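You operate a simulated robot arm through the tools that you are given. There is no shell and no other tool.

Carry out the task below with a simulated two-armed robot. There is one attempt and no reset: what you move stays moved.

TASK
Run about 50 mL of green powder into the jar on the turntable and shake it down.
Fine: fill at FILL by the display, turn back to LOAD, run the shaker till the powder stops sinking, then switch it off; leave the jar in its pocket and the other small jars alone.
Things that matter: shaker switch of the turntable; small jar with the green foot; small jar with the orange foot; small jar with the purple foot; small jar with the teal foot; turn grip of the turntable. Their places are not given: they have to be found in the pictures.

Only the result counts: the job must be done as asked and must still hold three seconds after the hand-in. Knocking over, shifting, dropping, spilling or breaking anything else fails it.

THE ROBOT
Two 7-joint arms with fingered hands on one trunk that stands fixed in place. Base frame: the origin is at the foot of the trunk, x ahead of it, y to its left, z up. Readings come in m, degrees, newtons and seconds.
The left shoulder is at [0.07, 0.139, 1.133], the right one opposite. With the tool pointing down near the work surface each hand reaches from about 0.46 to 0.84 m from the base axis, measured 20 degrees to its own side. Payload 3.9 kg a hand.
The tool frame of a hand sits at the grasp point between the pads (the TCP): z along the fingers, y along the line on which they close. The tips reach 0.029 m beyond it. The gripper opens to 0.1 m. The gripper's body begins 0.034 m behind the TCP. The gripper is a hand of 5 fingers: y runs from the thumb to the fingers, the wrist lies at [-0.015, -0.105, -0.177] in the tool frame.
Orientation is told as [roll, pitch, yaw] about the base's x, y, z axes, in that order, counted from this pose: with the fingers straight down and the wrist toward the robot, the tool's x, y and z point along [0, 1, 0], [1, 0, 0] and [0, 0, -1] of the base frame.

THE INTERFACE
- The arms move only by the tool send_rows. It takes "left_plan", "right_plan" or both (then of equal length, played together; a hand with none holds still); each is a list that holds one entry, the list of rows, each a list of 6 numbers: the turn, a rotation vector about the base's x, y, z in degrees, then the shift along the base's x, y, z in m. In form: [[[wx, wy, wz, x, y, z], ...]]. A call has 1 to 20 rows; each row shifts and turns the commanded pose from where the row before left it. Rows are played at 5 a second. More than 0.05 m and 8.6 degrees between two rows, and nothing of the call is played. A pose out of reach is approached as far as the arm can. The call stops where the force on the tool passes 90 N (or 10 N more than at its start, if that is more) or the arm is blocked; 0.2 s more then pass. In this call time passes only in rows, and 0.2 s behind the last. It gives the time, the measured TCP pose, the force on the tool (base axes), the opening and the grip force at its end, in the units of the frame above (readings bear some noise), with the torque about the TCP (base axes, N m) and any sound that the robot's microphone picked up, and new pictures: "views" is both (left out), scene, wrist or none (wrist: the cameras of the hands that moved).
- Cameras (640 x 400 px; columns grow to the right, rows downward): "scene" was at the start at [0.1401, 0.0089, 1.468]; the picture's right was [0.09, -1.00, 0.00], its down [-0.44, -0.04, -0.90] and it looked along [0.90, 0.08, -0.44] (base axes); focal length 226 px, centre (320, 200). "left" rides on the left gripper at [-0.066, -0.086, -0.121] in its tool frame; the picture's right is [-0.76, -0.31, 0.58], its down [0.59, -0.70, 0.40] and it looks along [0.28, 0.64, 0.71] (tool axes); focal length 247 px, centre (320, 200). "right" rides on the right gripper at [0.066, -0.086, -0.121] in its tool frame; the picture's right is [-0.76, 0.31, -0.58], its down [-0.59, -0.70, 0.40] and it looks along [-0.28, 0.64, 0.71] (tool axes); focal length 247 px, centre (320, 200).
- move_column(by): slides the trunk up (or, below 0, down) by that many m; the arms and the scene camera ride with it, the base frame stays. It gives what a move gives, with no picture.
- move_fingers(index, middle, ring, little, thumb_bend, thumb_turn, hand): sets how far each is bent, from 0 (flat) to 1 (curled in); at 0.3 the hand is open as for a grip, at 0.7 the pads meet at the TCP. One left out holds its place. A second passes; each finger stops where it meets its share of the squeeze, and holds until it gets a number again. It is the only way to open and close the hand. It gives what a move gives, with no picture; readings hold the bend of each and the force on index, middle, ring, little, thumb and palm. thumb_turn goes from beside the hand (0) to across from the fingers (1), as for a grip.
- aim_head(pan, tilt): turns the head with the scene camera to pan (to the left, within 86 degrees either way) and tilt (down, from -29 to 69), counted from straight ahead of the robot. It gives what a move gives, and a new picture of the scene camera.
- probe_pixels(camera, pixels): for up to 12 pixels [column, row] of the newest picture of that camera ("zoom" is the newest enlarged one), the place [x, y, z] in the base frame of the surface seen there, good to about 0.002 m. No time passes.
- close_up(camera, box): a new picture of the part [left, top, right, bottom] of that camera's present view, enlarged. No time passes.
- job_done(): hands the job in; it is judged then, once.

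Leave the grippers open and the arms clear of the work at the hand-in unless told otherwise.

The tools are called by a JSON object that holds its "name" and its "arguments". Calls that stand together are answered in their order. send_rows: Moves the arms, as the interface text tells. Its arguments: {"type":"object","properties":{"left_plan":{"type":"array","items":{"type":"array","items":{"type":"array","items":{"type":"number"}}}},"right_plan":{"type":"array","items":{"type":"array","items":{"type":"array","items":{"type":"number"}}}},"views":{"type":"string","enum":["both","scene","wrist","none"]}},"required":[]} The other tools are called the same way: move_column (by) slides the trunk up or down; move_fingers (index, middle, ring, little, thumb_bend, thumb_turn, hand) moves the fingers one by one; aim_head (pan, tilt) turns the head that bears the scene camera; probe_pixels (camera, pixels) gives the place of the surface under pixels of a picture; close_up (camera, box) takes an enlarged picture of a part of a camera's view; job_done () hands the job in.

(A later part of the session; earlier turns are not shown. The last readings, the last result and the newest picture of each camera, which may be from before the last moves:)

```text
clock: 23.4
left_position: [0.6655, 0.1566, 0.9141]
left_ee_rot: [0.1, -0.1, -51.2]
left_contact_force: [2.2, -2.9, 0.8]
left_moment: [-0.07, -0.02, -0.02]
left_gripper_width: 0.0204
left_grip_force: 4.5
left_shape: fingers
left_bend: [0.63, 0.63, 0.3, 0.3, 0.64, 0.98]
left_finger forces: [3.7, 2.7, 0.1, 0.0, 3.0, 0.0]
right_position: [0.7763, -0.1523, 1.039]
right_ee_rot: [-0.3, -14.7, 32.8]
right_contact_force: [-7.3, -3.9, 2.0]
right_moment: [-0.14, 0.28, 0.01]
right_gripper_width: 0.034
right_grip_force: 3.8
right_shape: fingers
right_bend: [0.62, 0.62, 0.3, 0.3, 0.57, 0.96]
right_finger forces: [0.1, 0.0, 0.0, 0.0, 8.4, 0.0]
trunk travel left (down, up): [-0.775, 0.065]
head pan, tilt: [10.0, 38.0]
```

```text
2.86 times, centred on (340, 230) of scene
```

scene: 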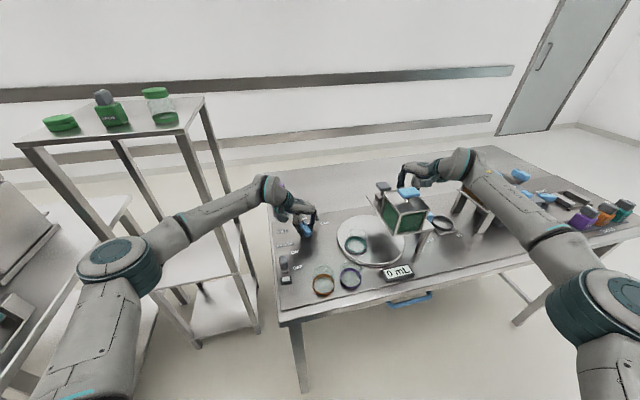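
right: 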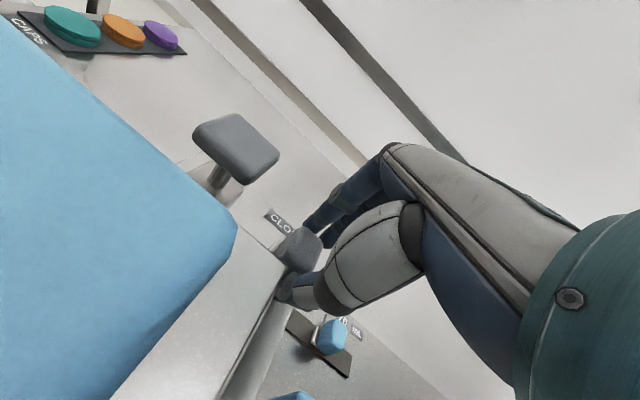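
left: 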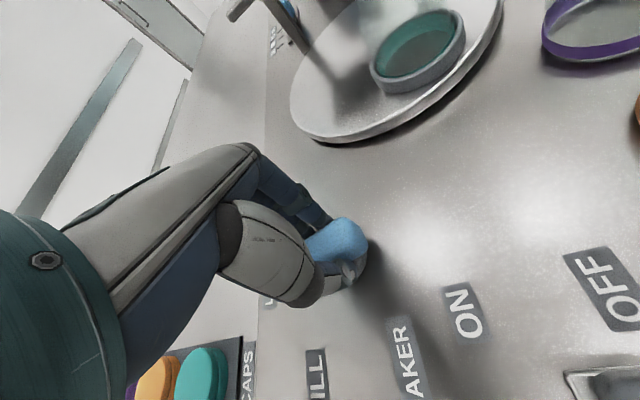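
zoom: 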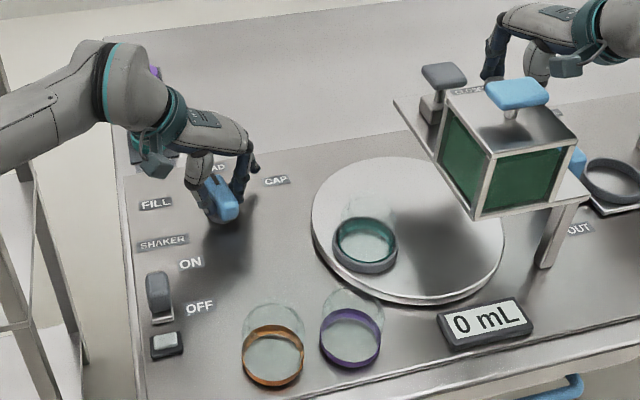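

The jar moves counter-clockwise toward the hopper as wanted. I go on 38° more.

{"name": "send_rows", "arguments": {"left_plan": [[[0, 0, 5, 0, 0, 0], [0, 0, 5, 0, 0, 0], [0, 0, 5, 0, 0, 0], [0, 0, 5, 0, 0, 0], [0, 0, 5, 0, 0, 0], [0, 0, 5, 0, 0, 0], [0, 0, 4, 0, 0, 0], [0, 0, 4, 0, 0, 0]]], "views": "both"}}

{"name": "close_up", "arguments": {"camera": "scene", "box": [250, 160, 430, 300]}}

```text
clock: 25.2
left_position: [0.6633, 0.1512, 0.9121]
left_ee_rot: [0.1, 0.1, -30.1]
left_contact_force: [3.3, 4.9, 2.0]
left_moment: [0.12, -0.1, 0.0]
left_gripper_width: 0.0209
left_grip_force: 4.3
left_shape: fingers
left_bend: [0.63, 0.64, 0.3, 0.3, 0.63, 0.99]
left_finger forces: [2.8, 2.0, 0.0, 0.0, 3.7, 0.1]
left hand out of reach, approached as far as the arm can: row 5, 6, 7, 8
right_position: [0.7771, -0.1525, 1.0394]
right_ee_rot: [-0.4, -14.7, 32.9]
right_contact_force: [-8.6, -4.6, 2.4]
right_moment: [-0.16, 0.26, 0.01]
right_gripper_width: 0.0344
right_grip_force: 4.8
right_shape: fingers
right_bend: [0.62, 0.62, 0.3, 0.3, 0.56, 0.97]
right_finger forces: [0.0, 0.1, 0.0, 0.0, 8.9, 0.0]
trunk travel left (down, up): [-0.775, 0.065]
head pan, tilt: [10.0, 38.0]
```

scene: 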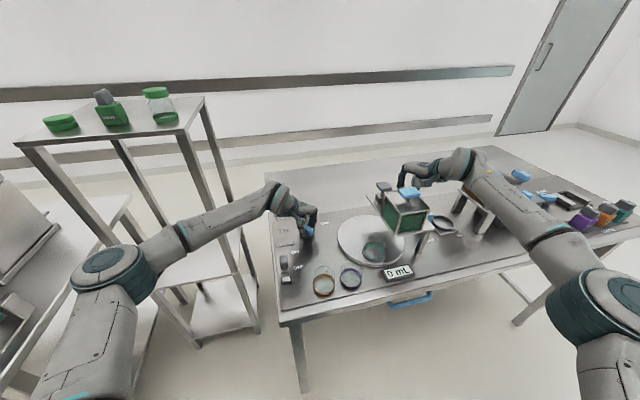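
left: 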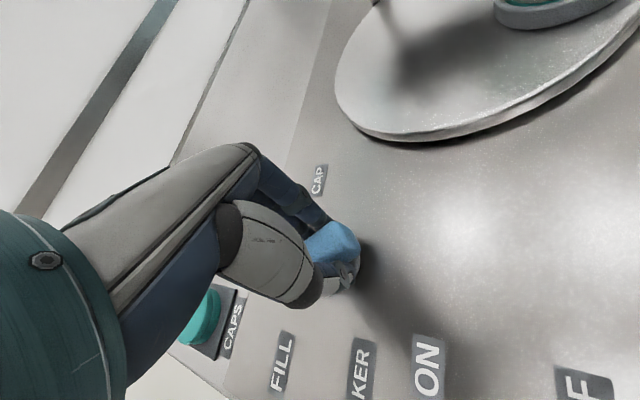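

```text
2.86 times, centred on (340, 230) of scene
```

zoom: 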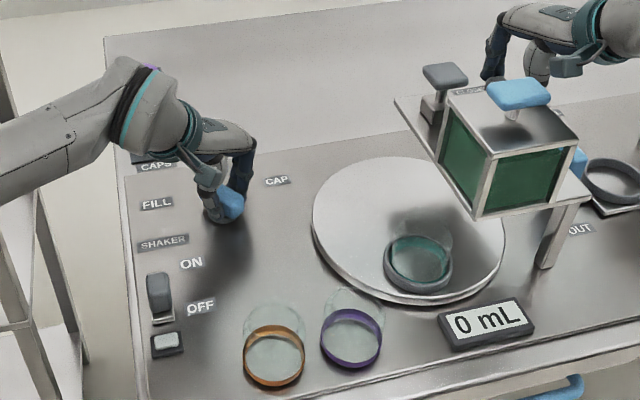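

The hand turned the knob about 36° then met a joint limit at yaw −30°; the bar is now at about 60° azimuth. I'll release it, and push the bar's tip the remaining ~24° with the fingers by shifting instead of turning. First I open the left fingers.

{"name": "move_fingers", "arguments": {"hand": "left", "index": 0.3, "middle": 0.3, "thumb_bend": 0.3}}

{"name": "close_up", "arguments": {"camera": "scene", "box": [270, 180, 350, 260]}}

{"name": "close_up", "arguments": {"camera": "left", "box": [220, 130, 460, 350]}}

{"name": "probe_pixels", "arguments": {"camera": "zoom", "pixels": [[300, 200], [330, 180], [350, 210], [310, 240], [280, 220], [325, 210], [290, 250], [340, 170]]}}

```text
clock: 26.2
left_position: [0.6644, 0.1487, 0.9125]
left_ee_rot: [0.0, 0.1, -30.3]
left_contact_force: [0.1, -0.5, 0.2]
left_moment: [0.0, 0.0, 0.02]
left_gripper_width: 0.0982
left_grip_force: 0.0
left_shape: fingers
left_bend: [0.3, 0.3, 0.3, 0.3, 0.3, 0.98]
left_finger forces: [0.0, 0.0, 0.0, 0.0, 0.1, 0.0]
right_position: [0.7767, -0.1525, 1.0394]
right_ee_rot: [-0.4, -14.7, 32.9]
right_contact_force: [-8.0, -3.5, 1.9]
right_moment: [-0.13, 0.29, 0.01]
right_gripper_width: 0.0339
right_grip_force: 4.3
right_shape: fingers
right_bend: [0.62, 0.62, 0.3, 0.3, 0.56, 0.97]
right_finger forces: [0.0, 0.0, 0.1, 0.0, 8.4, 0.0]
trunk travel left (down, up): [-0.775, 0.065]
head pan, tilt: [10.0, 38.0]
```

```text
5.00 times, centred on (310, 220) of scene
```

zoom: 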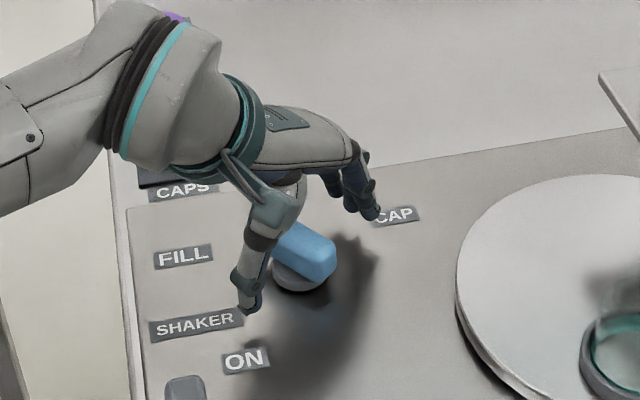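

```text
1.82 times, centred on (340, 240) of left
```

zoom: 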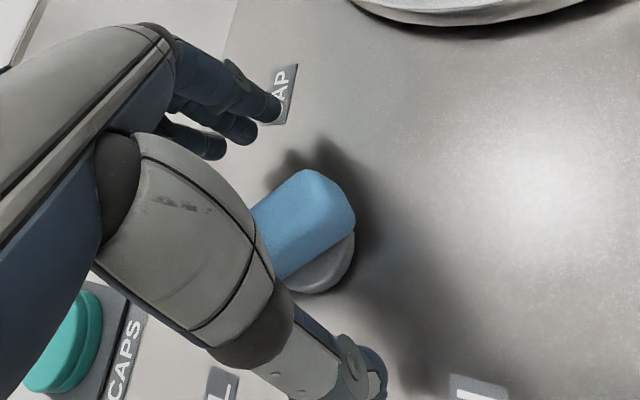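

```text
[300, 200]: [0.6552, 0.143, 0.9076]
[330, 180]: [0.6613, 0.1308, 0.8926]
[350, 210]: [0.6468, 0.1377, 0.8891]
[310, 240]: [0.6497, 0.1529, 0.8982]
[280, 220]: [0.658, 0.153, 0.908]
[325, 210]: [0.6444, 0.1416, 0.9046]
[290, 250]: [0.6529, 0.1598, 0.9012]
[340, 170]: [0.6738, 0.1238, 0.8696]
```

The bar's rear end is at about (0.651,0.138), so it points at about 57°. I shift the left hand toward the tip and turn back to yaw −40° so the index finger lies right of the tip.

{"name": "send_rows", "arguments": {"left_plan": [[[0, 0, -5, 0.01, 0.014, 0], [0, 0, -5, 0.01, 0.014, 0], [0, 0, 0, 0.0066, 0.0143, 0]]], "views": "none"}}

{"name": "move_fingers", "arguments": {"hand": "left", "index": 0.48, "middle": 0.48}}

{"name": "close_up", "arguments": {"camera": "scene", "box": [270, 180, 350, 260]}}

{"name": "close_up", "arguments": {"camera": "left", "box": [200, 130, 440, 350]}}

```text
clock: 27.0
left_position: [0.69, 0.1914, 0.9125]
left_ee_rot: [0.0, 0.0, -40.5]
left_contact_force: [-0.5, 0.7, -0.6]
left_moment: [-0.02, 0.01, -0.02]
left_gripper_width: 0.0987
left_grip_force: 0.1
left_shape: fingers
left_bend: [0.3, 0.3, 0.3, 0.3, 0.3, 0.98]
left_finger forces: [0.0, 0.0, 0.1, 0.0, 0.1, 0.0]
right_position: [0.7776, -0.1525, 1.0391]
right_ee_rot: [-0.5, -14.7, 32.9]
right_contact_force: [-7.9, -3.1, 1.3]
right_moment: [-0.13, 0.27, 0.03]
right_gripper_width: 0.0342
right_grip_force: 3.6
right_shape: fingers
right_bend: [0.62, 0.62, 0.3, 0.3, 0.56, 0.97]
right_finger forces: [0.1, 0.0, 0.0, 0.1, 8.4, 0.0]
trunk travel left (down, up): [-0.775, 0.065]
head pan, tilt: [10.0, 38.0]
```

```text
clock: 28.0
left_position: [0.6903, 0.1908, 0.9131]
left_ee_rot: [0.1, 0.0, -40.4]
left_contact_force: [-1.1, 0.7, -0.8]
left_moment: [0.0, -0.01, 0.01]
left_gripper_width: 0.0774
left_grip_force: 0.1
left_shape: fingers
left_bend: [0.48, 0.48, 0.3, 0.3, 0.3, 0.98]
left_finger forces: [0.0, 0.0, 0.1, 0.1, 0.1, 0.0]
right_position: [0.7772, -0.152, 1.0382]
right_ee_rot: [-0.4, -14.7, 32.9]
right_contact_force: [-8.2, -3.1, 2.2]
right_moment: [-0.14, 0.28, 0.03]
right_gripper_width: 0.0342
right_grip_force: 4.0
right_shape: fingers
right_bend: [0.62, 0.62, 0.3, 0.3, 0.56, 0.97]
right_finger forces: [0.0, 0.0, 0.0, 0.1, 8.3, 0.0]
trunk travel left (down, up): [-0.775, 0.065]
head pan, tilt: [10.0, 38.0]
```

```text
5.00 times, centred on (310, 220) of scene
```

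zoom: 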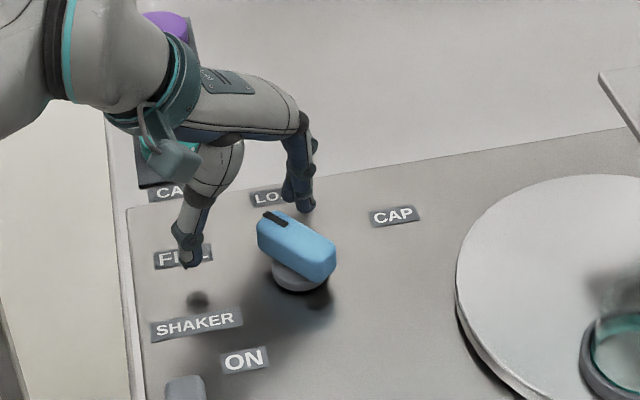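

```text
1.82 times, centred on (320, 240) of left
```

zoom: 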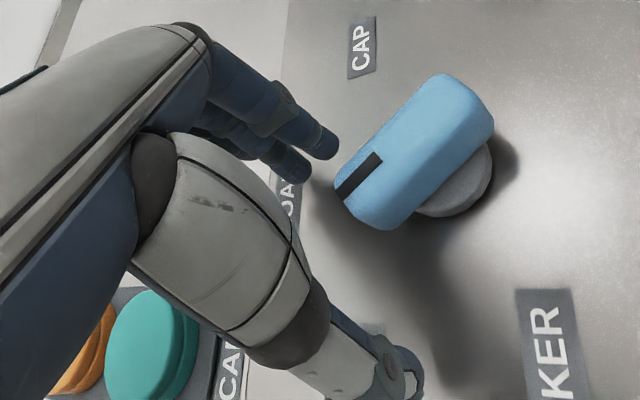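

I see the bar with its mark (360,180) and the index (325,145) just beyond its tip. I probe the tip, rear and finger places.

{"name": "probe_pixels", "arguments": {"camera": "zoom", "pixels": [[345, 190], [378, 160], [400, 190], [450, 85], [485, 125], [325, 150], [318, 140], [290, 165], [430, 135], [405, 390], [370, 215], [365, 150]]}}

```text
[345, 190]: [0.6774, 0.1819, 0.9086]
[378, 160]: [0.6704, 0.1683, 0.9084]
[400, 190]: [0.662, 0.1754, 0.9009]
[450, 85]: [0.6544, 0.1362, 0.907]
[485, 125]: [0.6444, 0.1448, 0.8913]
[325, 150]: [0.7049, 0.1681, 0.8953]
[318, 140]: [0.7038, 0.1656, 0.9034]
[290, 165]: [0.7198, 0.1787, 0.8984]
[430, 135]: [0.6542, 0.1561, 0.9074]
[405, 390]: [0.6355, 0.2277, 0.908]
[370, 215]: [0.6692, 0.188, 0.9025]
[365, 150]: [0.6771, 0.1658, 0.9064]
```

The index lies about 2 cm to the right of the bar's tip flank. I push along (−0.78, +0.62) in small steps.

{"name": "send_rows", "arguments": {"left_plan": [[[0, 0, 0, -0.006, 0.0046, 0], [0, 0, 0, -0.006, 0.0046, 0], [0, 0, 0, -0.006, 0.0046, 0]]], "views": "both"}}

{"name": "close_up", "arguments": {"camera": "scene", "box": [260, 170, 440, 290]}}

{"name": "close_up", "arguments": {"camera": "left", "box": [200, 130, 440, 350]}}

```text
clock: 28.8
left_position: [0.6718, 0.2052, 0.9111]
left_ee_rot: [0.1, 0.0, -40.1]
left_contact_force: [1.4, -0.7, -0.8]
left_moment: [-0.01, 0.01, -0.02]
left_gripper_width: 0.0786
left_grip_force: 1.0
left_shape: fingers
left_bend: [0.47, 0.48, 0.3, 0.3, 0.3, 0.98]
left_finger forces: [1.1, 0.0, 0.1, 0.0, 0.0, 0.0]
right_position: [0.7772, -0.1527, 1.0386]
right_ee_rot: [-0.3, -14.8, 33.0]
right_contact_force: [-7.3, -3.7, 1.5]
right_moment: [-0.16, 0.3, 0.04]
right_gripper_width: 0.0337
right_grip_force: 4.3
right_shape: fingers
right_bend: [0.62, 0.62, 0.3, 0.3, 0.56, 0.97]
right_finger forces: [0.0, 0.1, 0.1, 0.0, 8.7, 0.1]
trunk travel left (down, up): [-0.775, 0.065]
head pan, tilt: [10.0, 38.0]
```

scene: 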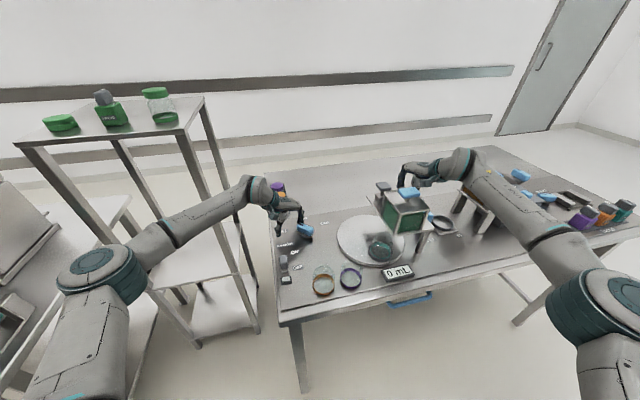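
left: 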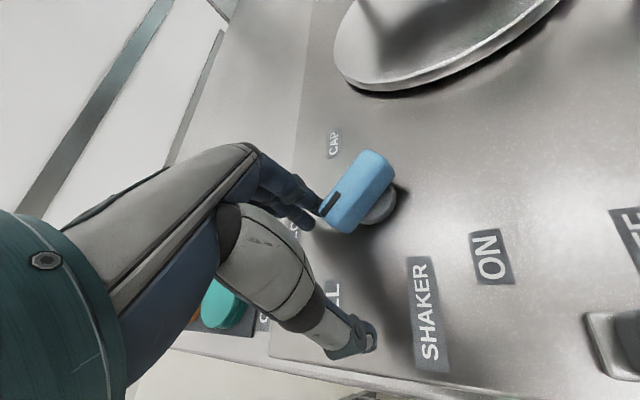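

```text
3.33 times, centred on (350, 230) of scene
```

zoom: 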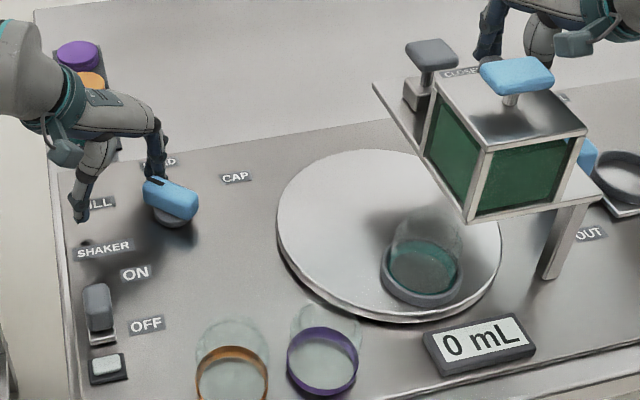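

```text
1.82 times, centred on (320, 240) of left
```

zoom: 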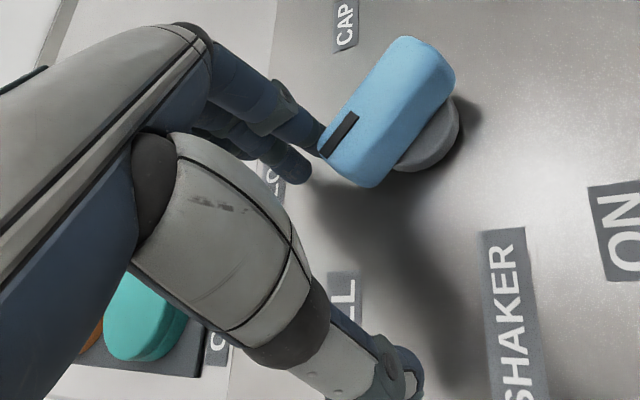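

The bar turns with a light push (1.1 N); the jar nears the hopper. I push on.

{"name": "send_rows", "arguments": {"left_plan": [[[0, 0, 0, -0.005, 0.003, 0], [0, 0, 0, -0.005, 0.002, 0]]], "views": "both"}}

{"name": "close_up", "arguments": {"camera": "scene", "box": [260, 170, 440, 290]}}

{"name": "close_up", "arguments": {"camera": "left", "box": [200, 130, 440, 350]}}

{"name": "probe_pixels", "arguments": {"camera": "zoom", "pixels": [[345, 180], [330, 160], [360, 190], [420, 45], [445, 80], [390, 60], [370, 130], [400, 140]]}}

```text
clock: 29.4
left_position: [0.6623, 0.2097, 0.9125]
left_ee_rot: [0.1, 0.0, -40.2]
left_contact_force: [3.9, 1.0, 0.9]
left_moment: [-0.01, -0.05, 0.12]
left_gripper_width: 0.0791
left_grip_force: 2.1
left_shape: fingers
left_bend: [0.46, 0.48, 0.3, 0.3, 0.3, 0.98]
left_finger forces: [3.9, 0.1, 0.0, 0.0, 0.1, 0.0]
right_position: [0.777, -0.1517, 1.039]
right_ee_rot: [-0.4, -14.6, 32.7]
right_contact_force: [-7.8, -4.3, 2.0]
right_moment: [-0.16, 0.31, 0.02]
right_gripper_width: 0.0342
right_grip_force: 4.5
right_shape: fingers
right_bend: [0.62, 0.62, 0.3, 0.3, 0.56, 0.97]
right_finger forces: [0.0, 0.0, 0.0, 0.0, 9.3, 0.0]
trunk travel left (down, up): [-0.775, 0.065]
head pan, tilt: [10.0, 38.0]
```

scene: 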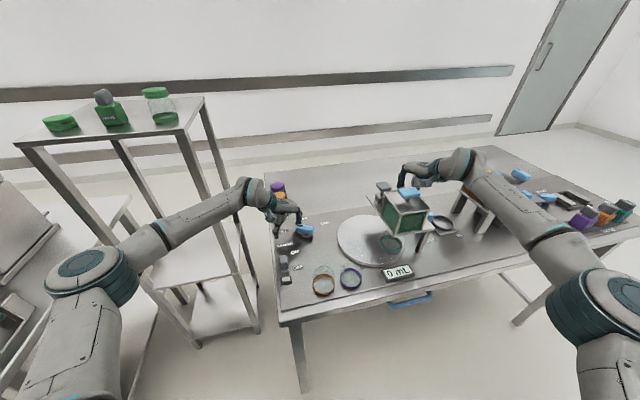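
left: 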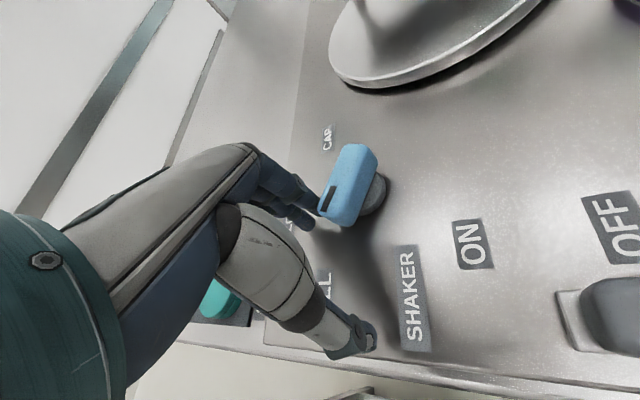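

```text
3.33 times, centred on (350, 230) of scene
```

zoom: 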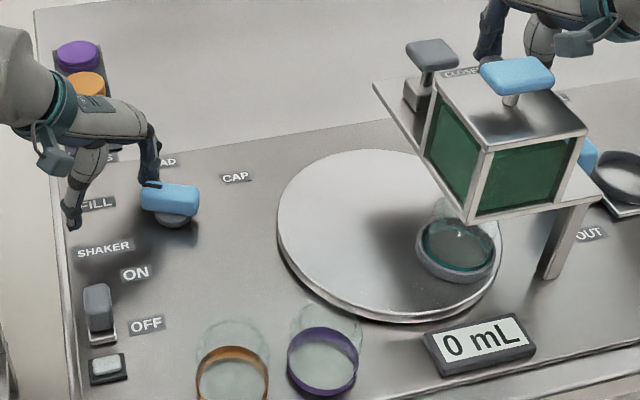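

```text
1.82 times, centred on (320, 240) of left
```

zoom: 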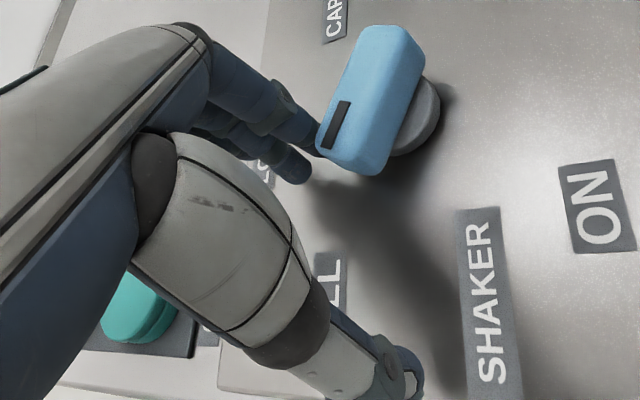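

```text
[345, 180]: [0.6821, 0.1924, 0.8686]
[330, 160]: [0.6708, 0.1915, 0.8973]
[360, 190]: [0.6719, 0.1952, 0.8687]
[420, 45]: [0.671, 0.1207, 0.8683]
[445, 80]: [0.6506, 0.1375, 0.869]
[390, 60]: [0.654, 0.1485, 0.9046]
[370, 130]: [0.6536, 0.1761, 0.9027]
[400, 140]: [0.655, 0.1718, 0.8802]
```

{"name": "probe_pixels", "arguments": {"camera": "zoom", "pixels": [[372, 38], [408, 40], [330, 120], [350, 150], [360, 90], [380, 95], [325, 140], [345, 160], [395, 100], [335, 270], [480, 300], [600, 205]]}}

```text
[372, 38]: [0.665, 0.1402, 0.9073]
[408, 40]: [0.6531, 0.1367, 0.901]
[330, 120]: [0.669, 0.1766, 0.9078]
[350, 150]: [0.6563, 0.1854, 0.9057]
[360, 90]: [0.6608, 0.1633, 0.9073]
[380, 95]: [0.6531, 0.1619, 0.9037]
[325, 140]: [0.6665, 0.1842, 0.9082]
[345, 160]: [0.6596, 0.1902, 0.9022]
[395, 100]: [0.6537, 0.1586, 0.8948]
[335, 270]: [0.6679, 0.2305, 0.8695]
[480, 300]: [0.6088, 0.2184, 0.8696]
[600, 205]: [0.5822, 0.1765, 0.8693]
```

The bar now points at about 84°, i.e. FILL, and the push met more resistance (3.9 N). I check the jar's place under the hopper.

{"name": "close_up", "arguments": {"camera": "scene", "box": [350, 190, 430, 280]}}

{"name": "probe_pixels", "arguments": {"camera": "zoom", "pixels": [[260, 240], [255, 260], [310, 285], [350, 280], [390, 250], [300, 270], [320, 235], [380, 275], [280, 275], [330, 270], [130, 130], [300, 330]]}}

```text
4.44 times, centred on (390, 235) of scene
```

zoom: 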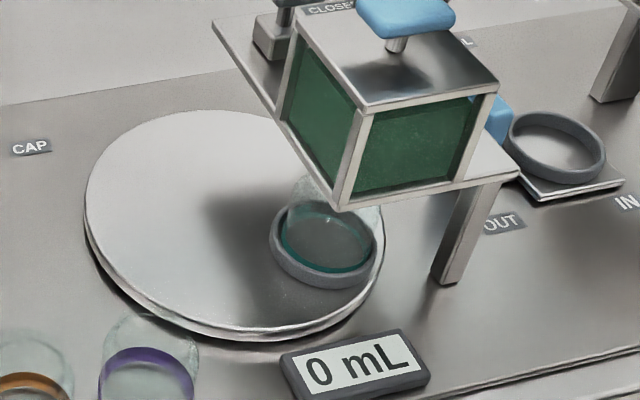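

```text
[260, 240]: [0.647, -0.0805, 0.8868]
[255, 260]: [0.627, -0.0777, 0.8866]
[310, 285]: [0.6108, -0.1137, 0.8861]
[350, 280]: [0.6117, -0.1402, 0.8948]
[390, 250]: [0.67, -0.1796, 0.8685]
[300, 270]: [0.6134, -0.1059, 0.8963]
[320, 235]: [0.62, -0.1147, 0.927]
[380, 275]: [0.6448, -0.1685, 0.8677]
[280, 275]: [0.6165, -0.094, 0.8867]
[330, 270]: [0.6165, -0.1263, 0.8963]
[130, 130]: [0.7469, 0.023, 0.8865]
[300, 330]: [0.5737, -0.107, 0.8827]
```

The jar's pocket centre is at about (0.642,-0.130), right under the hopper centre (0.640,-0.133). I nudge the bar 3 mm more to see if this is the stop.

{"name": "send_rows", "arguments": {"left_plan": [[[0, 0, 0, -0.003, 0.0, 0]]], "views": "both"}}

{"name": "close_up", "arguments": {"camera": "scene", "box": [350, 190, 430, 280]}}

{"name": "close_up", "arguments": {"camera": "left", "box": [200, 130, 440, 350]}}

{"name": "probe_pixels", "arguments": {"camera": "zoom", "pixels": [[360, 38], [400, 35], [325, 120], [345, 150], [355, 90], [375, 95], [315, 140], [340, 160]]}}

```text
clock: 29.8
left_position: [0.6591, 0.2114, 0.912]
left_ee_rot: [0.2, 0.0, -40.2]
left_contact_force: [7.6, 0.9, 1.0]
left_moment: [0.0, -0.06, 0.23]
left_gripper_width: 0.0814
left_grip_force: 3.6
left_shape: fingers
left_bend: [0.45, 0.48, 0.3, 0.3, 0.3, 0.98]
left_finger forces: [7.3, 0.0, 0.1, 0.0, 0.0, 0.0]
right_position: [0.7771, -0.1524, 1.0383]
right_ee_rot: [-0.3, -14.7, 32.8]
right_contact_force: [-10.1, -4.6, 3.9]
right_moment: [-0.15, 0.34, 0.04]
right_gripper_width: 0.0346
right_grip_force: 4.6
right_shape: fingers
right_bend: [0.62, 0.62, 0.3, 0.3, 0.56, 0.96]
right_finger forces: [0.0, 0.0, 0.0, 0.0, 9.9, 0.0]
trunk travel left (down, up): [-0.775, 0.065]
head pan, tilt: [10.0, 38.0]
```

scene: 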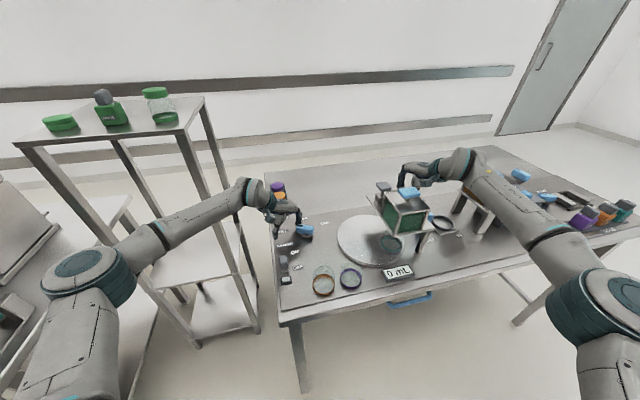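
left: 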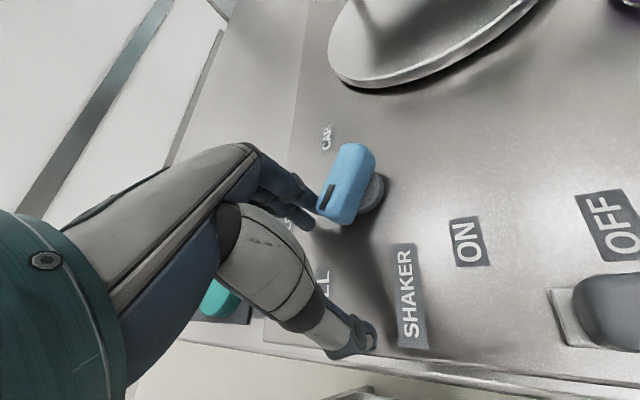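

```text
4.44 times, centred on (390, 235) of scene
```

zoom: 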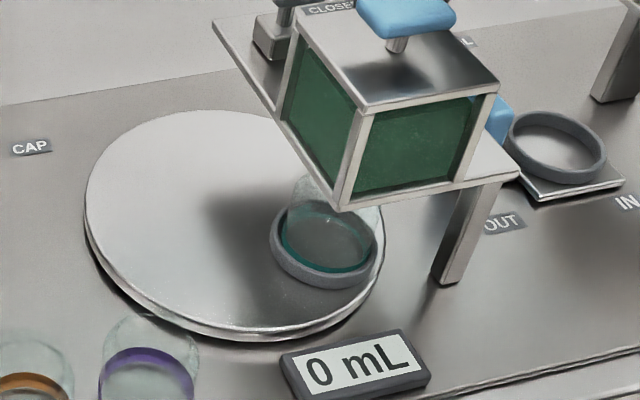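

```text
1.82 times, centred on (320, 240) of left
```

zoom: 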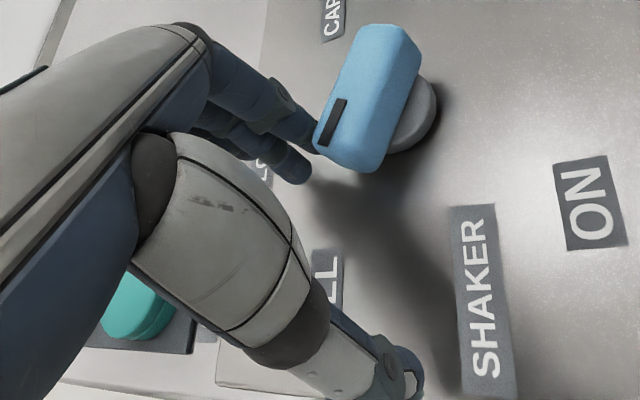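

```text
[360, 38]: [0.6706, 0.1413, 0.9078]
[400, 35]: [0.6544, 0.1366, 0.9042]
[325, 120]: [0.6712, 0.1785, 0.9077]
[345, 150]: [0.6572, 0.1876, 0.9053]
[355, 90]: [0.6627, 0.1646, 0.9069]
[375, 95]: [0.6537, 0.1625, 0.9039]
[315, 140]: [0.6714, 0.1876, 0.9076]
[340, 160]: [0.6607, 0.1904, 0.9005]
```

The bar no longer moves and the force rises (7 N): FILL is reached at its stop; display still 0 mL, so the gate is shut. I ease the left finger, ease the right hand and squeeze the gate knob firmly for control.

{"name": "send_rows", "arguments": {"left_plan": [[[0, 0, 0, 0.0035, 0, 0], [0, 0, 0, 0.0015, 0, 0]]], "right_plan": [[[0, 0, 0, -0.002, -0.0009, 0], [0, 0, 0, -0.0015, -0.0007, 0]]], "views": "none"}}

{"name": "move_fingers", "arguments": {"hand": "right", "index": 0.7, "middle": 0.7, "thumb_bend": 0.7}}

{"name": "close_up", "arguments": {"camera": "scene", "box": [340, 160, 440, 290]}}

{"name": "close_up", "arguments": {"camera": "right", "box": [180, 150, 400, 350]}}

```text
clock: 30.4
left_position: [0.6635, 0.2093, 0.9115]
left_ee_rot: [-0.1, 0.1, -40.4]
left_contact_force: [1.8, -0.9, 1.2]
left_moment: [0.0, -0.03, 0.06]
left_gripper_width: 0.0783
left_grip_force: 0.8
left_shape: fingers
left_bend: [0.47, 0.48, 0.3, 0.3, 0.3, 0.98]
left_finger forces: [1.0, 0.0, 0.0, 0.1, 0.1, 0.0]
right_position: [0.7736, -0.1535, 1.0385]
right_ee_rot: [-0.4, -14.8, 32.9]
right_contact_force: [-3.6, -1.4, 1.3]
right_moment: [-0.07, 0.09, 0.01]
right_gripper_width: 0.0328
right_grip_force: 3.8
right_shape: fingers
right_bend: [0.61, 0.62, 0.3, 0.3, 0.57, 0.97]
right_finger forces: [1.6, 0.0, 0.1, 0.0, 5.4, 0.1]
trunk travel left (down, up): [-0.775, 0.065]
head pan, tilt: [10.0, 38.0]
```

```text
clock: 31.4
left_position: [0.6639, 0.2097, 0.9112]
left_ee_rot: [0.0, 0.1, -40.2]
left_contact_force: [0.8, -0.9, 0.3]
left_moment: [-0.02, -0.01, -0.01]
left_gripper_width: 0.0778
left_grip_force: 0.2
left_shape: fingers
left_bend: [0.47, 0.48, 0.3, 0.3, 0.3, 0.98]
left_finger forces: [0.7, 0.0, 0.0, 0.0, 0.0, 0.0]
right_position: [0.7736, -0.1542, 1.0384]
right_ee_rot: [-0.5, -14.7, 32.9]
right_contact_force: [0.0, -1.0, 2.0]
right_moment: [-0.13, 0.2, 0.0]
right_gripper_width: 0.0306
right_grip_force: 11.5
right_shape: fingers
right_bend: [0.62, 0.67, 0.3, 0.3, 0.6, 0.97]
right_finger forces: [8.5, 2.6, 0.0, 0.0, 11.7, 0.1]
trunk travel left (down, up): [-0.775, 0.065]
head pan, tilt: [10.0, 38.0]
```

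```text
3.08 times, centred on (390, 225) of scene
```

zoom: 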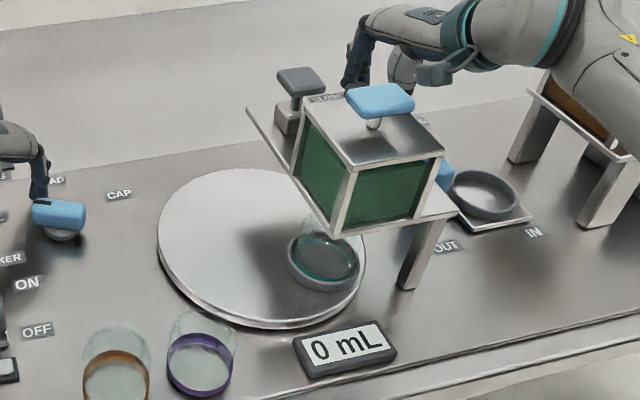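

```text
2.00 times, centred on (290, 250) of right
```

zoom: 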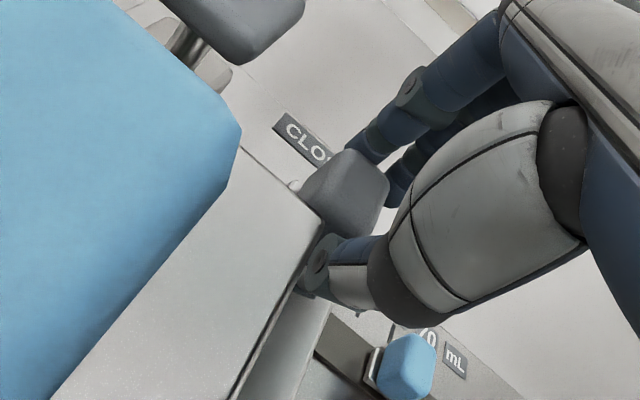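

Firm grip now (11 N), display 0 mL. I open the gate by 1.2 cm and watch the display.

{"name": "send_rows", "arguments": {"right_plan": [[[0, 0, 0, -0.011, -0.0049, 0]]], "views": "none"}}

{"name": "close_up", "arguments": {"camera": "scene", "box": [340, 160, 440, 290]}}

```text
clock: 31.8
left_position: [0.6633, 0.2108, 0.9121]
left_ee_rot: [0.1, 0.1, -40.4]
left_contact_force: [1.8, -0.4, -1.4]
left_moment: [-0.01, 0.01, 0.03]
left_gripper_width: 0.0775
left_grip_force: 0.9
left_shape: fingers
left_bend: [0.47, 0.48, 0.3, 0.3, 0.3, 0.98]
left_finger forces: [1.1, 0.0, 0.1, 0.0, 0.0, 0.1]
right_position: [0.7624, -0.1593, 1.0389]
right_ee_rot: [-0.5, -14.7, 33.0]
right_contact_force: [0.4, -0.1, 2.4]
right_moment: [-0.12, 0.16, 0.0]
right_gripper_width: 0.0307
right_grip_force: 11.0
right_shape: fingers
right_bend: [0.62, 0.67, 0.3, 0.3, 0.61, 0.97]
right_finger forces: [8.4, 2.7, 0.0, 0.0, 11.8, 0.0]
trunk travel left (down, up): [-0.775, 0.065]
head pan, tilt: [10.0, 38.0]
```

```text
3.08 times, centred on (390, 225) of scene
```

zoom: 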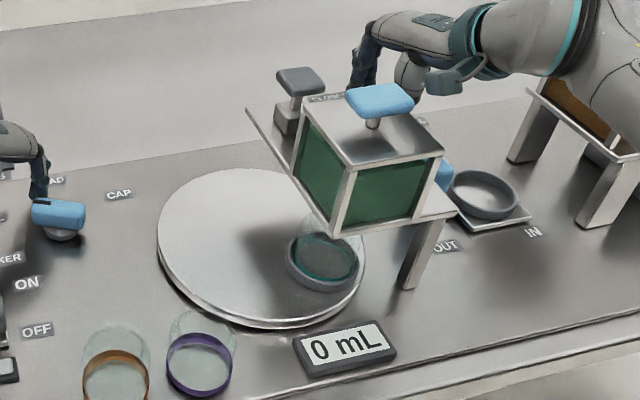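

Still 0 mL. I open 1 cm more.

{"name": "send_rows", "arguments": {"right_plan": [[[0, 0, 0, -0.0091, -0.0041, 0]]], "views": "none"}}

{"name": "close_up", "arguments": {"camera": "scene", "box": [340, 160, 440, 290]}}

```text
clock: 32.2
left_position: [0.6641, 0.2109, 0.9108]
left_ee_rot: [-0.1, 0.2, -40.4]
left_contact_force: [1.5, 0.5, 0.3]
left_moment: [0.01, 0.01, 0.0]
left_gripper_width: 0.0776
left_grip_force: 0.6
left_shape: fingers
left_bend: [0.47, 0.48, 0.3, 0.3, 0.3, 0.98]
left_finger forces: [1.3, 0.0, 0.0, 0.0, 0.0, 0.0]
right_position: [0.7534, -0.1634, 1.0381]
right_ee_rot: [-0.2, -14.7, 32.9]
right_contact_force: [0.1, -1.2, 2.5]
right_moment: [-0.15, 0.18, -0.06]
right_gripper_width: 0.0307
right_grip_force: 11.3
right_shape: fingers
right_bend: [0.62, 0.67, 0.3, 0.3, 0.61, 0.97]
right_finger forces: [8.6, 2.6, 0.0, 0.0, 11.8, 0.2]
trunk travel left (down, up): [-0.775, 0.065]
head pan, tilt: [10.0, 38.0]
```

```text
3.08 times, centred on (390, 225) of scene
```

zoom: 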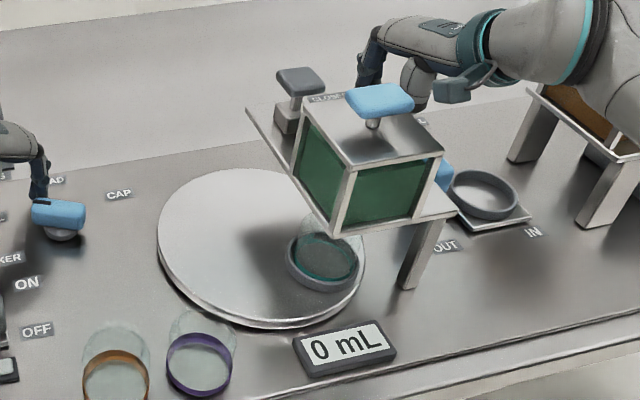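

{"name": "send_rows", "arguments": {"right_plan": [[[0, 0, 0, -0.0064, -0.0028, 0]]], "views": "none"}}

{"name": "close_up", "arguments": {"camera": "scene", "box": [340, 160, 440, 290]}}

```text
clock: 32.6
left_position: [0.6637, 0.2103, 0.9115]
left_ee_rot: [0.0, 0.1, -40.3]
left_contact_force: [2.0, -0.1, -0.7]
left_moment: [0.04, 0.01, 0.02]
left_gripper_width: 0.0777
left_grip_force: 0.6
left_shape: fingers
left_bend: [0.47, 0.48, 0.3, 0.3, 0.3, 0.98]
left_finger forces: [1.3, 0.0, 0.0, 0.0, 0.0, 0.0]
right_position: [0.7466, -0.166, 1.0377]
right_ee_rot: [-0.2, -14.6, 32.9]
right_contact_force: [-0.2, -1.8, 3.3]
right_moment: [-0.13, 0.15, -0.02]
right_gripper_width: 0.0305
right_grip_force: 11.6
right_shape: fingers
right_bend: [0.62, 0.67, 0.3, 0.3, 0.61, 0.97]
right_finger forces: [8.6, 2.7, 0.1, 0.0, 11.8, 0.0]
trunk travel left (down, up): [-0.775, 0.065]
head pan, tilt: [10.0, 38.0]
```

```text
3.08 times, centred on (390, 225) of scene
```

zoom: 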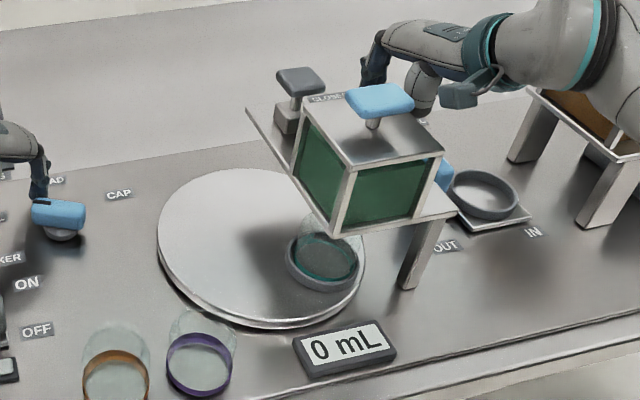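

{"name": "send_rows", "arguments": {"right_plan": [[[0, 0, 0, -0.0064, -0.0028, 0]]], "views": "none"}}

{"name": "close_up", "arguments": {"camera": "scene", "box": [340, 160, 440, 290]}}

```text
clock: 33.0
left_position: [0.6636, 0.2104, 0.9122]
left_ee_rot: [0.1, 0.1, -40.3]
left_contact_force: [1.3, -0.4, -0.7]
left_moment: [0.01, 0.02, 0.05]
left_gripper_width: 0.0778
left_grip_force: 0.9
left_shape: fingers
left_bend: [0.47, 0.48, 0.3, 0.3, 0.3, 0.98]
left_finger forces: [1.2, 0.1, 0.1, 0.0, 0.0, 0.1]
right_position: [0.7406, -0.1682, 1.0382]
right_ee_rot: [-0.4, -14.6, 32.8]
right_contact_force: [0.1, -2.1, 4.8]
right_moment: [-0.08, 0.22, -0.02]
right_gripper_width: 0.0308
right_grip_force: 12.3
right_shape: fingers
right_bend: [0.62, 0.67, 0.3, 0.3, 0.61, 0.97]
right_finger forces: [8.8, 2.8, 0.1, 0.0, 11.9, 0.1]
trunk travel left (down, up): [-0.775, 0.065]
head pan, tilt: [10.0, 38.0]
```

```text
3.08 times, centred on (390, 225) of scene
```

zoom: 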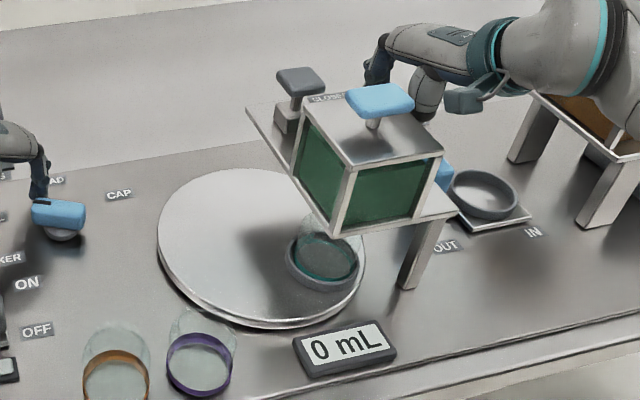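

Still 0 mL after about 3.6 cm. I look whether the slider really follows, and go on.

{"name": "send_rows", "arguments": {"right_plan": [[[0, 0, 0, -0.0055, -0.0025, 0]]], "views": "none"}}

{"name": "close_up", "arguments": {"camera": "scene", "box": [340, 160, 440, 290]}}

{"name": "close_up", "arguments": {"camera": "right", "box": [180, 150, 400, 350]}}

```text
clock: 33.4
left_position: [0.6645, 0.2105, 0.9127]
left_ee_rot: [0.0, 0.1, -40.3]
left_contact_force: [0.4, 0.7, 0.6]
left_moment: [0.05, 0.02, 0.05]
left_gripper_width: 0.0777
left_grip_force: 0.3
left_shape: fingers
left_bend: [0.47, 0.48, 0.3, 0.3, 0.3, 0.98]
left_finger forces: [1.2, 0.0, 0.0, 0.1, 0.1, 0.0]
right_position: [0.7351, -0.1709, 1.0369]
right_ee_rot: [-0.3, -14.7, 32.9]
right_contact_force: [0.2, -1.1, 5.6]
right_moment: [-0.1, 0.17, -0.01]
right_gripper_width: 0.0307
right_grip_force: 12.0
right_shape: fingers
right_bend: [0.62, 0.67, 0.3, 0.3, 0.61, 0.97]
right_finger forces: [8.9, 2.9, 0.1, 0.0, 12.0, 0.0]
trunk travel left (down, up): [-0.775, 0.065]
head pan, tilt: [10.0, 38.0]
```

```text
3.08 times, centred on (390, 225) of scene
```

zoom: 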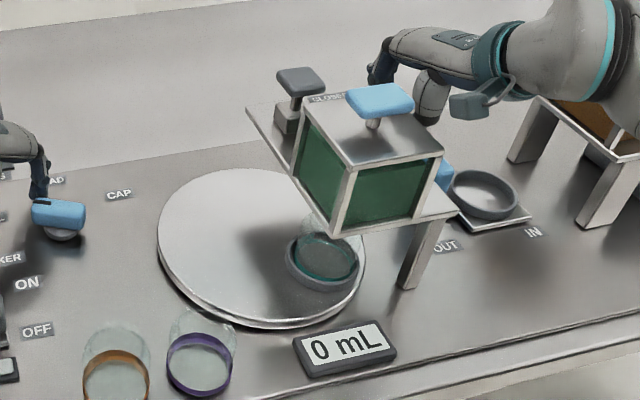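

```text
2.00 times, centred on (290, 250) of right
```

zoom: 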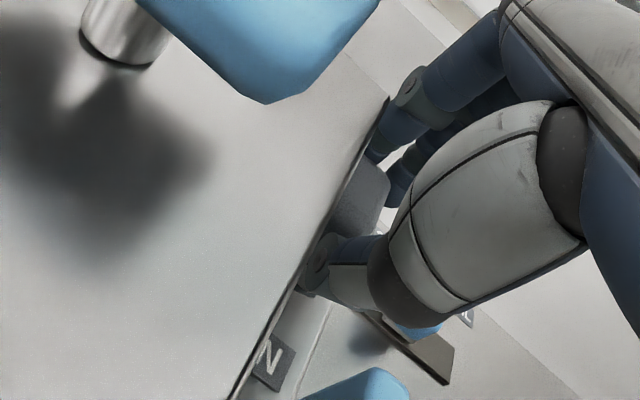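

The slider follows the hand. I open the last bit to the OPEN stop (adding 1 mm upward to ease the vertical load).

{"name": "send_rows", "arguments": {"right_plan": [[[0, 0, 0, -0.0055, -0.0025, 0.001]]], "views": "none"}}

{"name": "close_up", "arguments": {"camera": "scene", "box": [340, 160, 440, 290]}}

```text
clock: 33.8
left_position: [0.6638, 0.2109, 0.911]
left_ee_rot: [0.1, 0.1, -40.3]
left_contact_force: [0.2, -0.1, 0.1]
left_moment: [0.01, 0.01, 0.02]
left_gripper_width: 0.0776
left_grip_force: 0.5
left_shape: fingers
left_bend: [0.47, 0.48, 0.3, 0.3, 0.3, 0.98]
left_finger forces: [1.1, 0.0, 0.0, 0.0, 0.0, 0.0]
right_position: [0.7305, -0.1745, 1.0378]
right_ee_rot: [-0.3, -14.7, 32.9]
right_contact_force: [-1.6, -0.6, 1.1]
right_moment: [-0.09, 0.19, 0.0]
right_gripper_width: 0.0307
right_grip_force: 10.6
right_shape: fingers
right_bend: [0.62, 0.67, 0.3, 0.3, 0.61, 0.96]
right_finger forces: [7.5, 2.2, 0.0, 0.0, 11.7, 0.1]
trunk travel left (down, up): [-0.775, 0.065]
head pan, tilt: [10.0, 38.0]
```

```text
3.08 times, centred on (390, 225) of scene
```

zoom: 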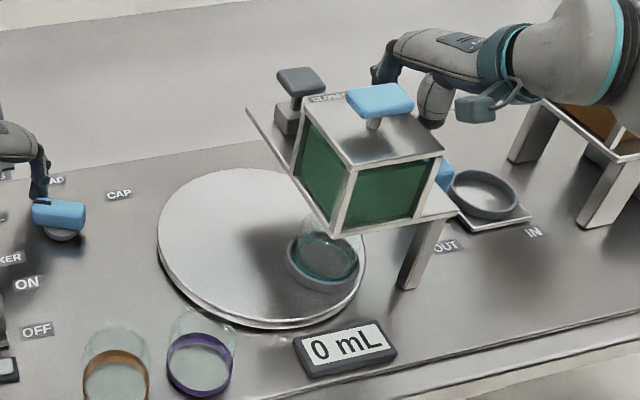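

{"name": "send_rows", "arguments": {"right_plan": [[[0, 0, 0, -0.0046, -0.002, 0]]], "views": "none"}}

{"name": "close_up", "arguments": {"camera": "scene", "box": [340, 160, 440, 290]}}

{"name": "close_up", "arguments": {"camera": "right", "box": [180, 150, 400, 350]}}

```text
clock: 34.2
left_position: [0.6655, 0.211, 0.9105]
left_ee_rot: [-0.1, 0.1, -40.3]
left_contact_force: [0.2, -0.3, 0.1]
left_moment: [-0.01, 0.0, 0.0]
left_gripper_width: 0.0771
left_grip_force: 0.4
left_shape: fingers
left_bend: [0.48, 0.48, 0.3, 0.3, 0.3, 0.98]
left_finger forces: [0.2, 0.0, 0.0, 0.1, 0.1, 0.0]
right_position: [0.7261, -0.1752, 1.0382]
right_ee_rot: [-0.4, -14.6, 32.9]
right_contact_force: [5.4, 1.6, -0.2]
right_moment: [-0.06, -0.01, -0.04]
right_gripper_width: 0.0305
right_grip_force: 12.1
right_shape: fingers
right_bend: [0.61, 0.66, 0.3, 0.3, 0.61, 0.97]
right_finger forces: [10.6, 3.3, 0.0, 0.1, 8.9, 0.0]
trunk travel left (down, up): [-0.775, 0.065]
head pan, tilt: [10.0, 38.0]
```

```text
3.08 times, centred on (390, 225) of scene
```

zoom: 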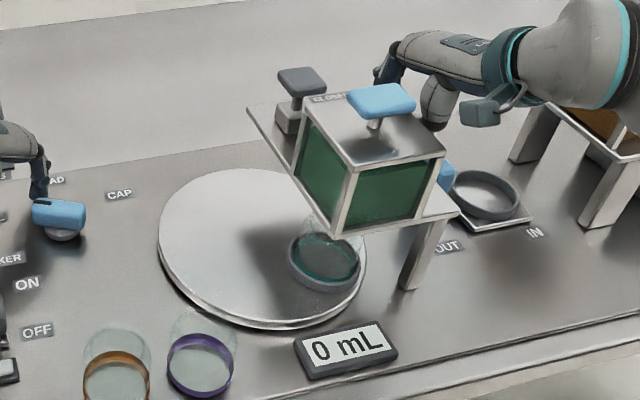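

```text
2.00 times, centred on (290, 250) of right
```

zoom: 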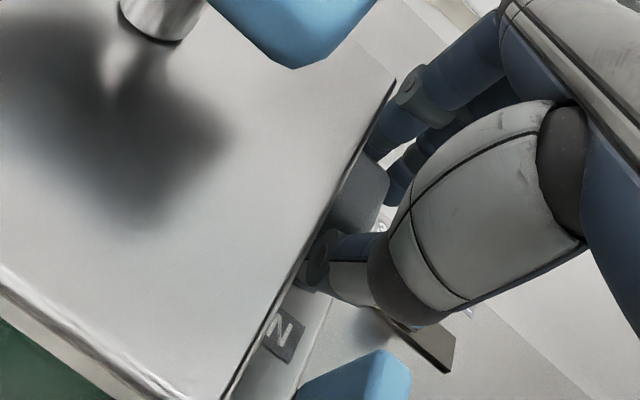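

The slider is at its OPEN stop (about 5.4 N resistance), display still 0 mL. I wait one second to see whether anything flows.

{"name": "send_rows", "arguments": {"right_plan": [[[0, 0, 0, 0.001, 0.0004, 0], [0, 0, 0, 0, 0, 0], [0, 0, 0, 0, 0, 0], [0, 0, 0, 0, 0, 0]]], "views": "scene"}}

{"name": "close_up", "arguments": {"camera": "scene", "box": [340, 180, 440, 290]}}

```text
clock: 35.2
left_position: [0.6638, 0.2114, 0.9102]
left_ee_rot: [-0.2, 0.1, -40.4]
left_contact_force: [0.5, -0.2, -0.3]
left_moment: [-0.02, 0.01, 0.03]
left_gripper_width: 0.0774
left_grip_force: 0.1
left_shape: fingers
left_bend: [0.48, 0.48, 0.3, 0.3, 0.3, 0.98]
left_finger forces: [0.4, 0.0, 0.0, 0.1, 0.1, 0.0]
right_position: [0.7269, -0.1748, 1.0388]
right_ee_rot: [-0.3, -14.7, 32.9]
right_contact_force: [2.2, 1.4, -0.8]
right_moment: [-0.05, 0.12, -0.06]
right_gripper_width: 0.0308
right_grip_force: 11.0
right_shape: fingers
right_bend: [0.61, 0.66, 0.3, 0.3, 0.61, 0.96]
right_finger forces: [9.1, 2.7, 0.0, 0.0, 10.0, 0.0]
trunk travel left (down, up): [-0.775, 0.065]
head pan, tilt: [10.0, 38.0]
```

scene: 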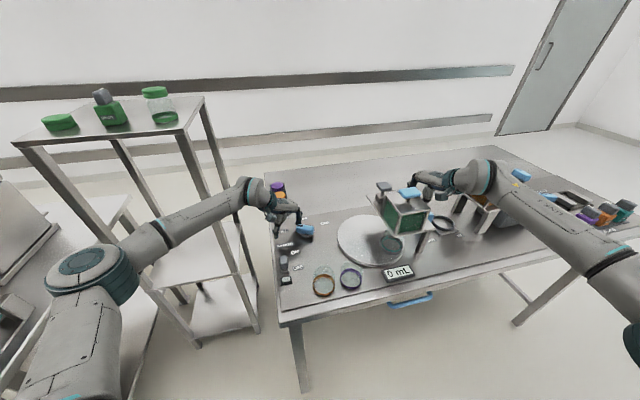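

```text
3.64 times, centred on (390, 235) of scene
```

zoom: 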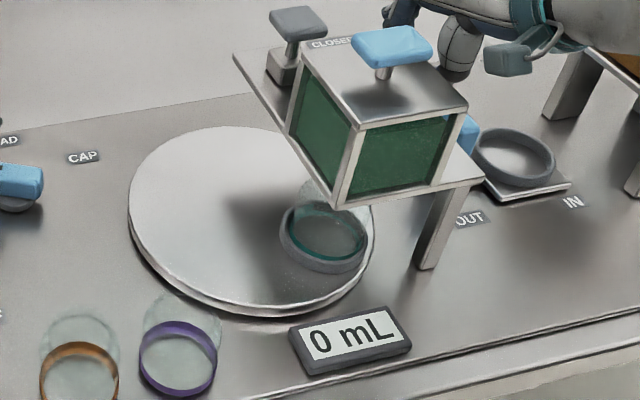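

No flow with the gate open, so I check whether the turntable is truly at FILL: I look at the knob and the jar again.

{"name": "close_up", "arguments": {"camera": "left", "box": [240, 120, 440, 320]}}

{"name": "probe_pixels", "arguments": {"camera": "zoom", "pixels": [[300, 100], [360, 85], [410, 110], [270, 220], [340, 290], [250, 270], [330, 180], [370, 190], [380, 260], [300, 180], [290, 240], [400, 150]]}}

```text
2.00 times, centred on (340, 220) of left
```

zoom: 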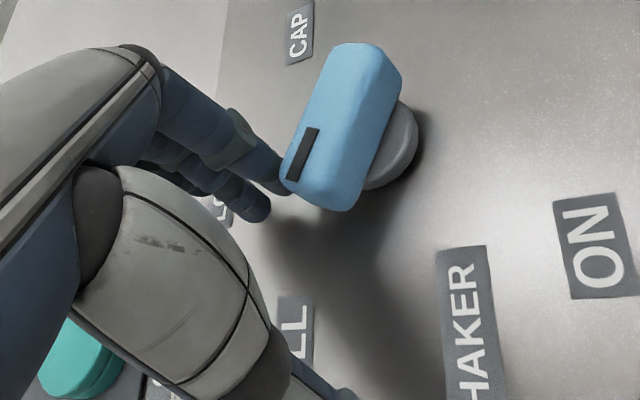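

```text
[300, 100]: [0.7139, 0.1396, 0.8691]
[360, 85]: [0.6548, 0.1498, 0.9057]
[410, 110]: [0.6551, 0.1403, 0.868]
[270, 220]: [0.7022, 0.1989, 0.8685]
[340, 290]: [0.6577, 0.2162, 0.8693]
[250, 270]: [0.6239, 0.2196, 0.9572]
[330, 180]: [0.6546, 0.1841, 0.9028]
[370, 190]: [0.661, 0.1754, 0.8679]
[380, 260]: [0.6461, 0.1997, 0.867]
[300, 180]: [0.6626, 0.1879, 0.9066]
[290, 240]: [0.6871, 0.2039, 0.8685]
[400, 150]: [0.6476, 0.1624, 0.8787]
```

{"name": "probe_pixels", "arguments": {"camera": "zoom", "pixels": [[292, 176], [298, 165], [305, 150], [313, 132], [325, 105], [335, 85], [345, 62], [350, 50], [340, 110], [320, 155], [310, 110], [335, 50]]}}

```text
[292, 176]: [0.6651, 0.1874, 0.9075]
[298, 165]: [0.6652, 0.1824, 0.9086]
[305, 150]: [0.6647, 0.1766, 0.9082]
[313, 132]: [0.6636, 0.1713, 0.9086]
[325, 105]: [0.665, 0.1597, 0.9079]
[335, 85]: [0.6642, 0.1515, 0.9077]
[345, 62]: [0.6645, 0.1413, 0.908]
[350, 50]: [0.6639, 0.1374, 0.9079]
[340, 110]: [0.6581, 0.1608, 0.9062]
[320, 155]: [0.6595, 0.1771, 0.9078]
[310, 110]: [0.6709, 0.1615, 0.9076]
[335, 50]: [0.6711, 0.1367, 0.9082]
```

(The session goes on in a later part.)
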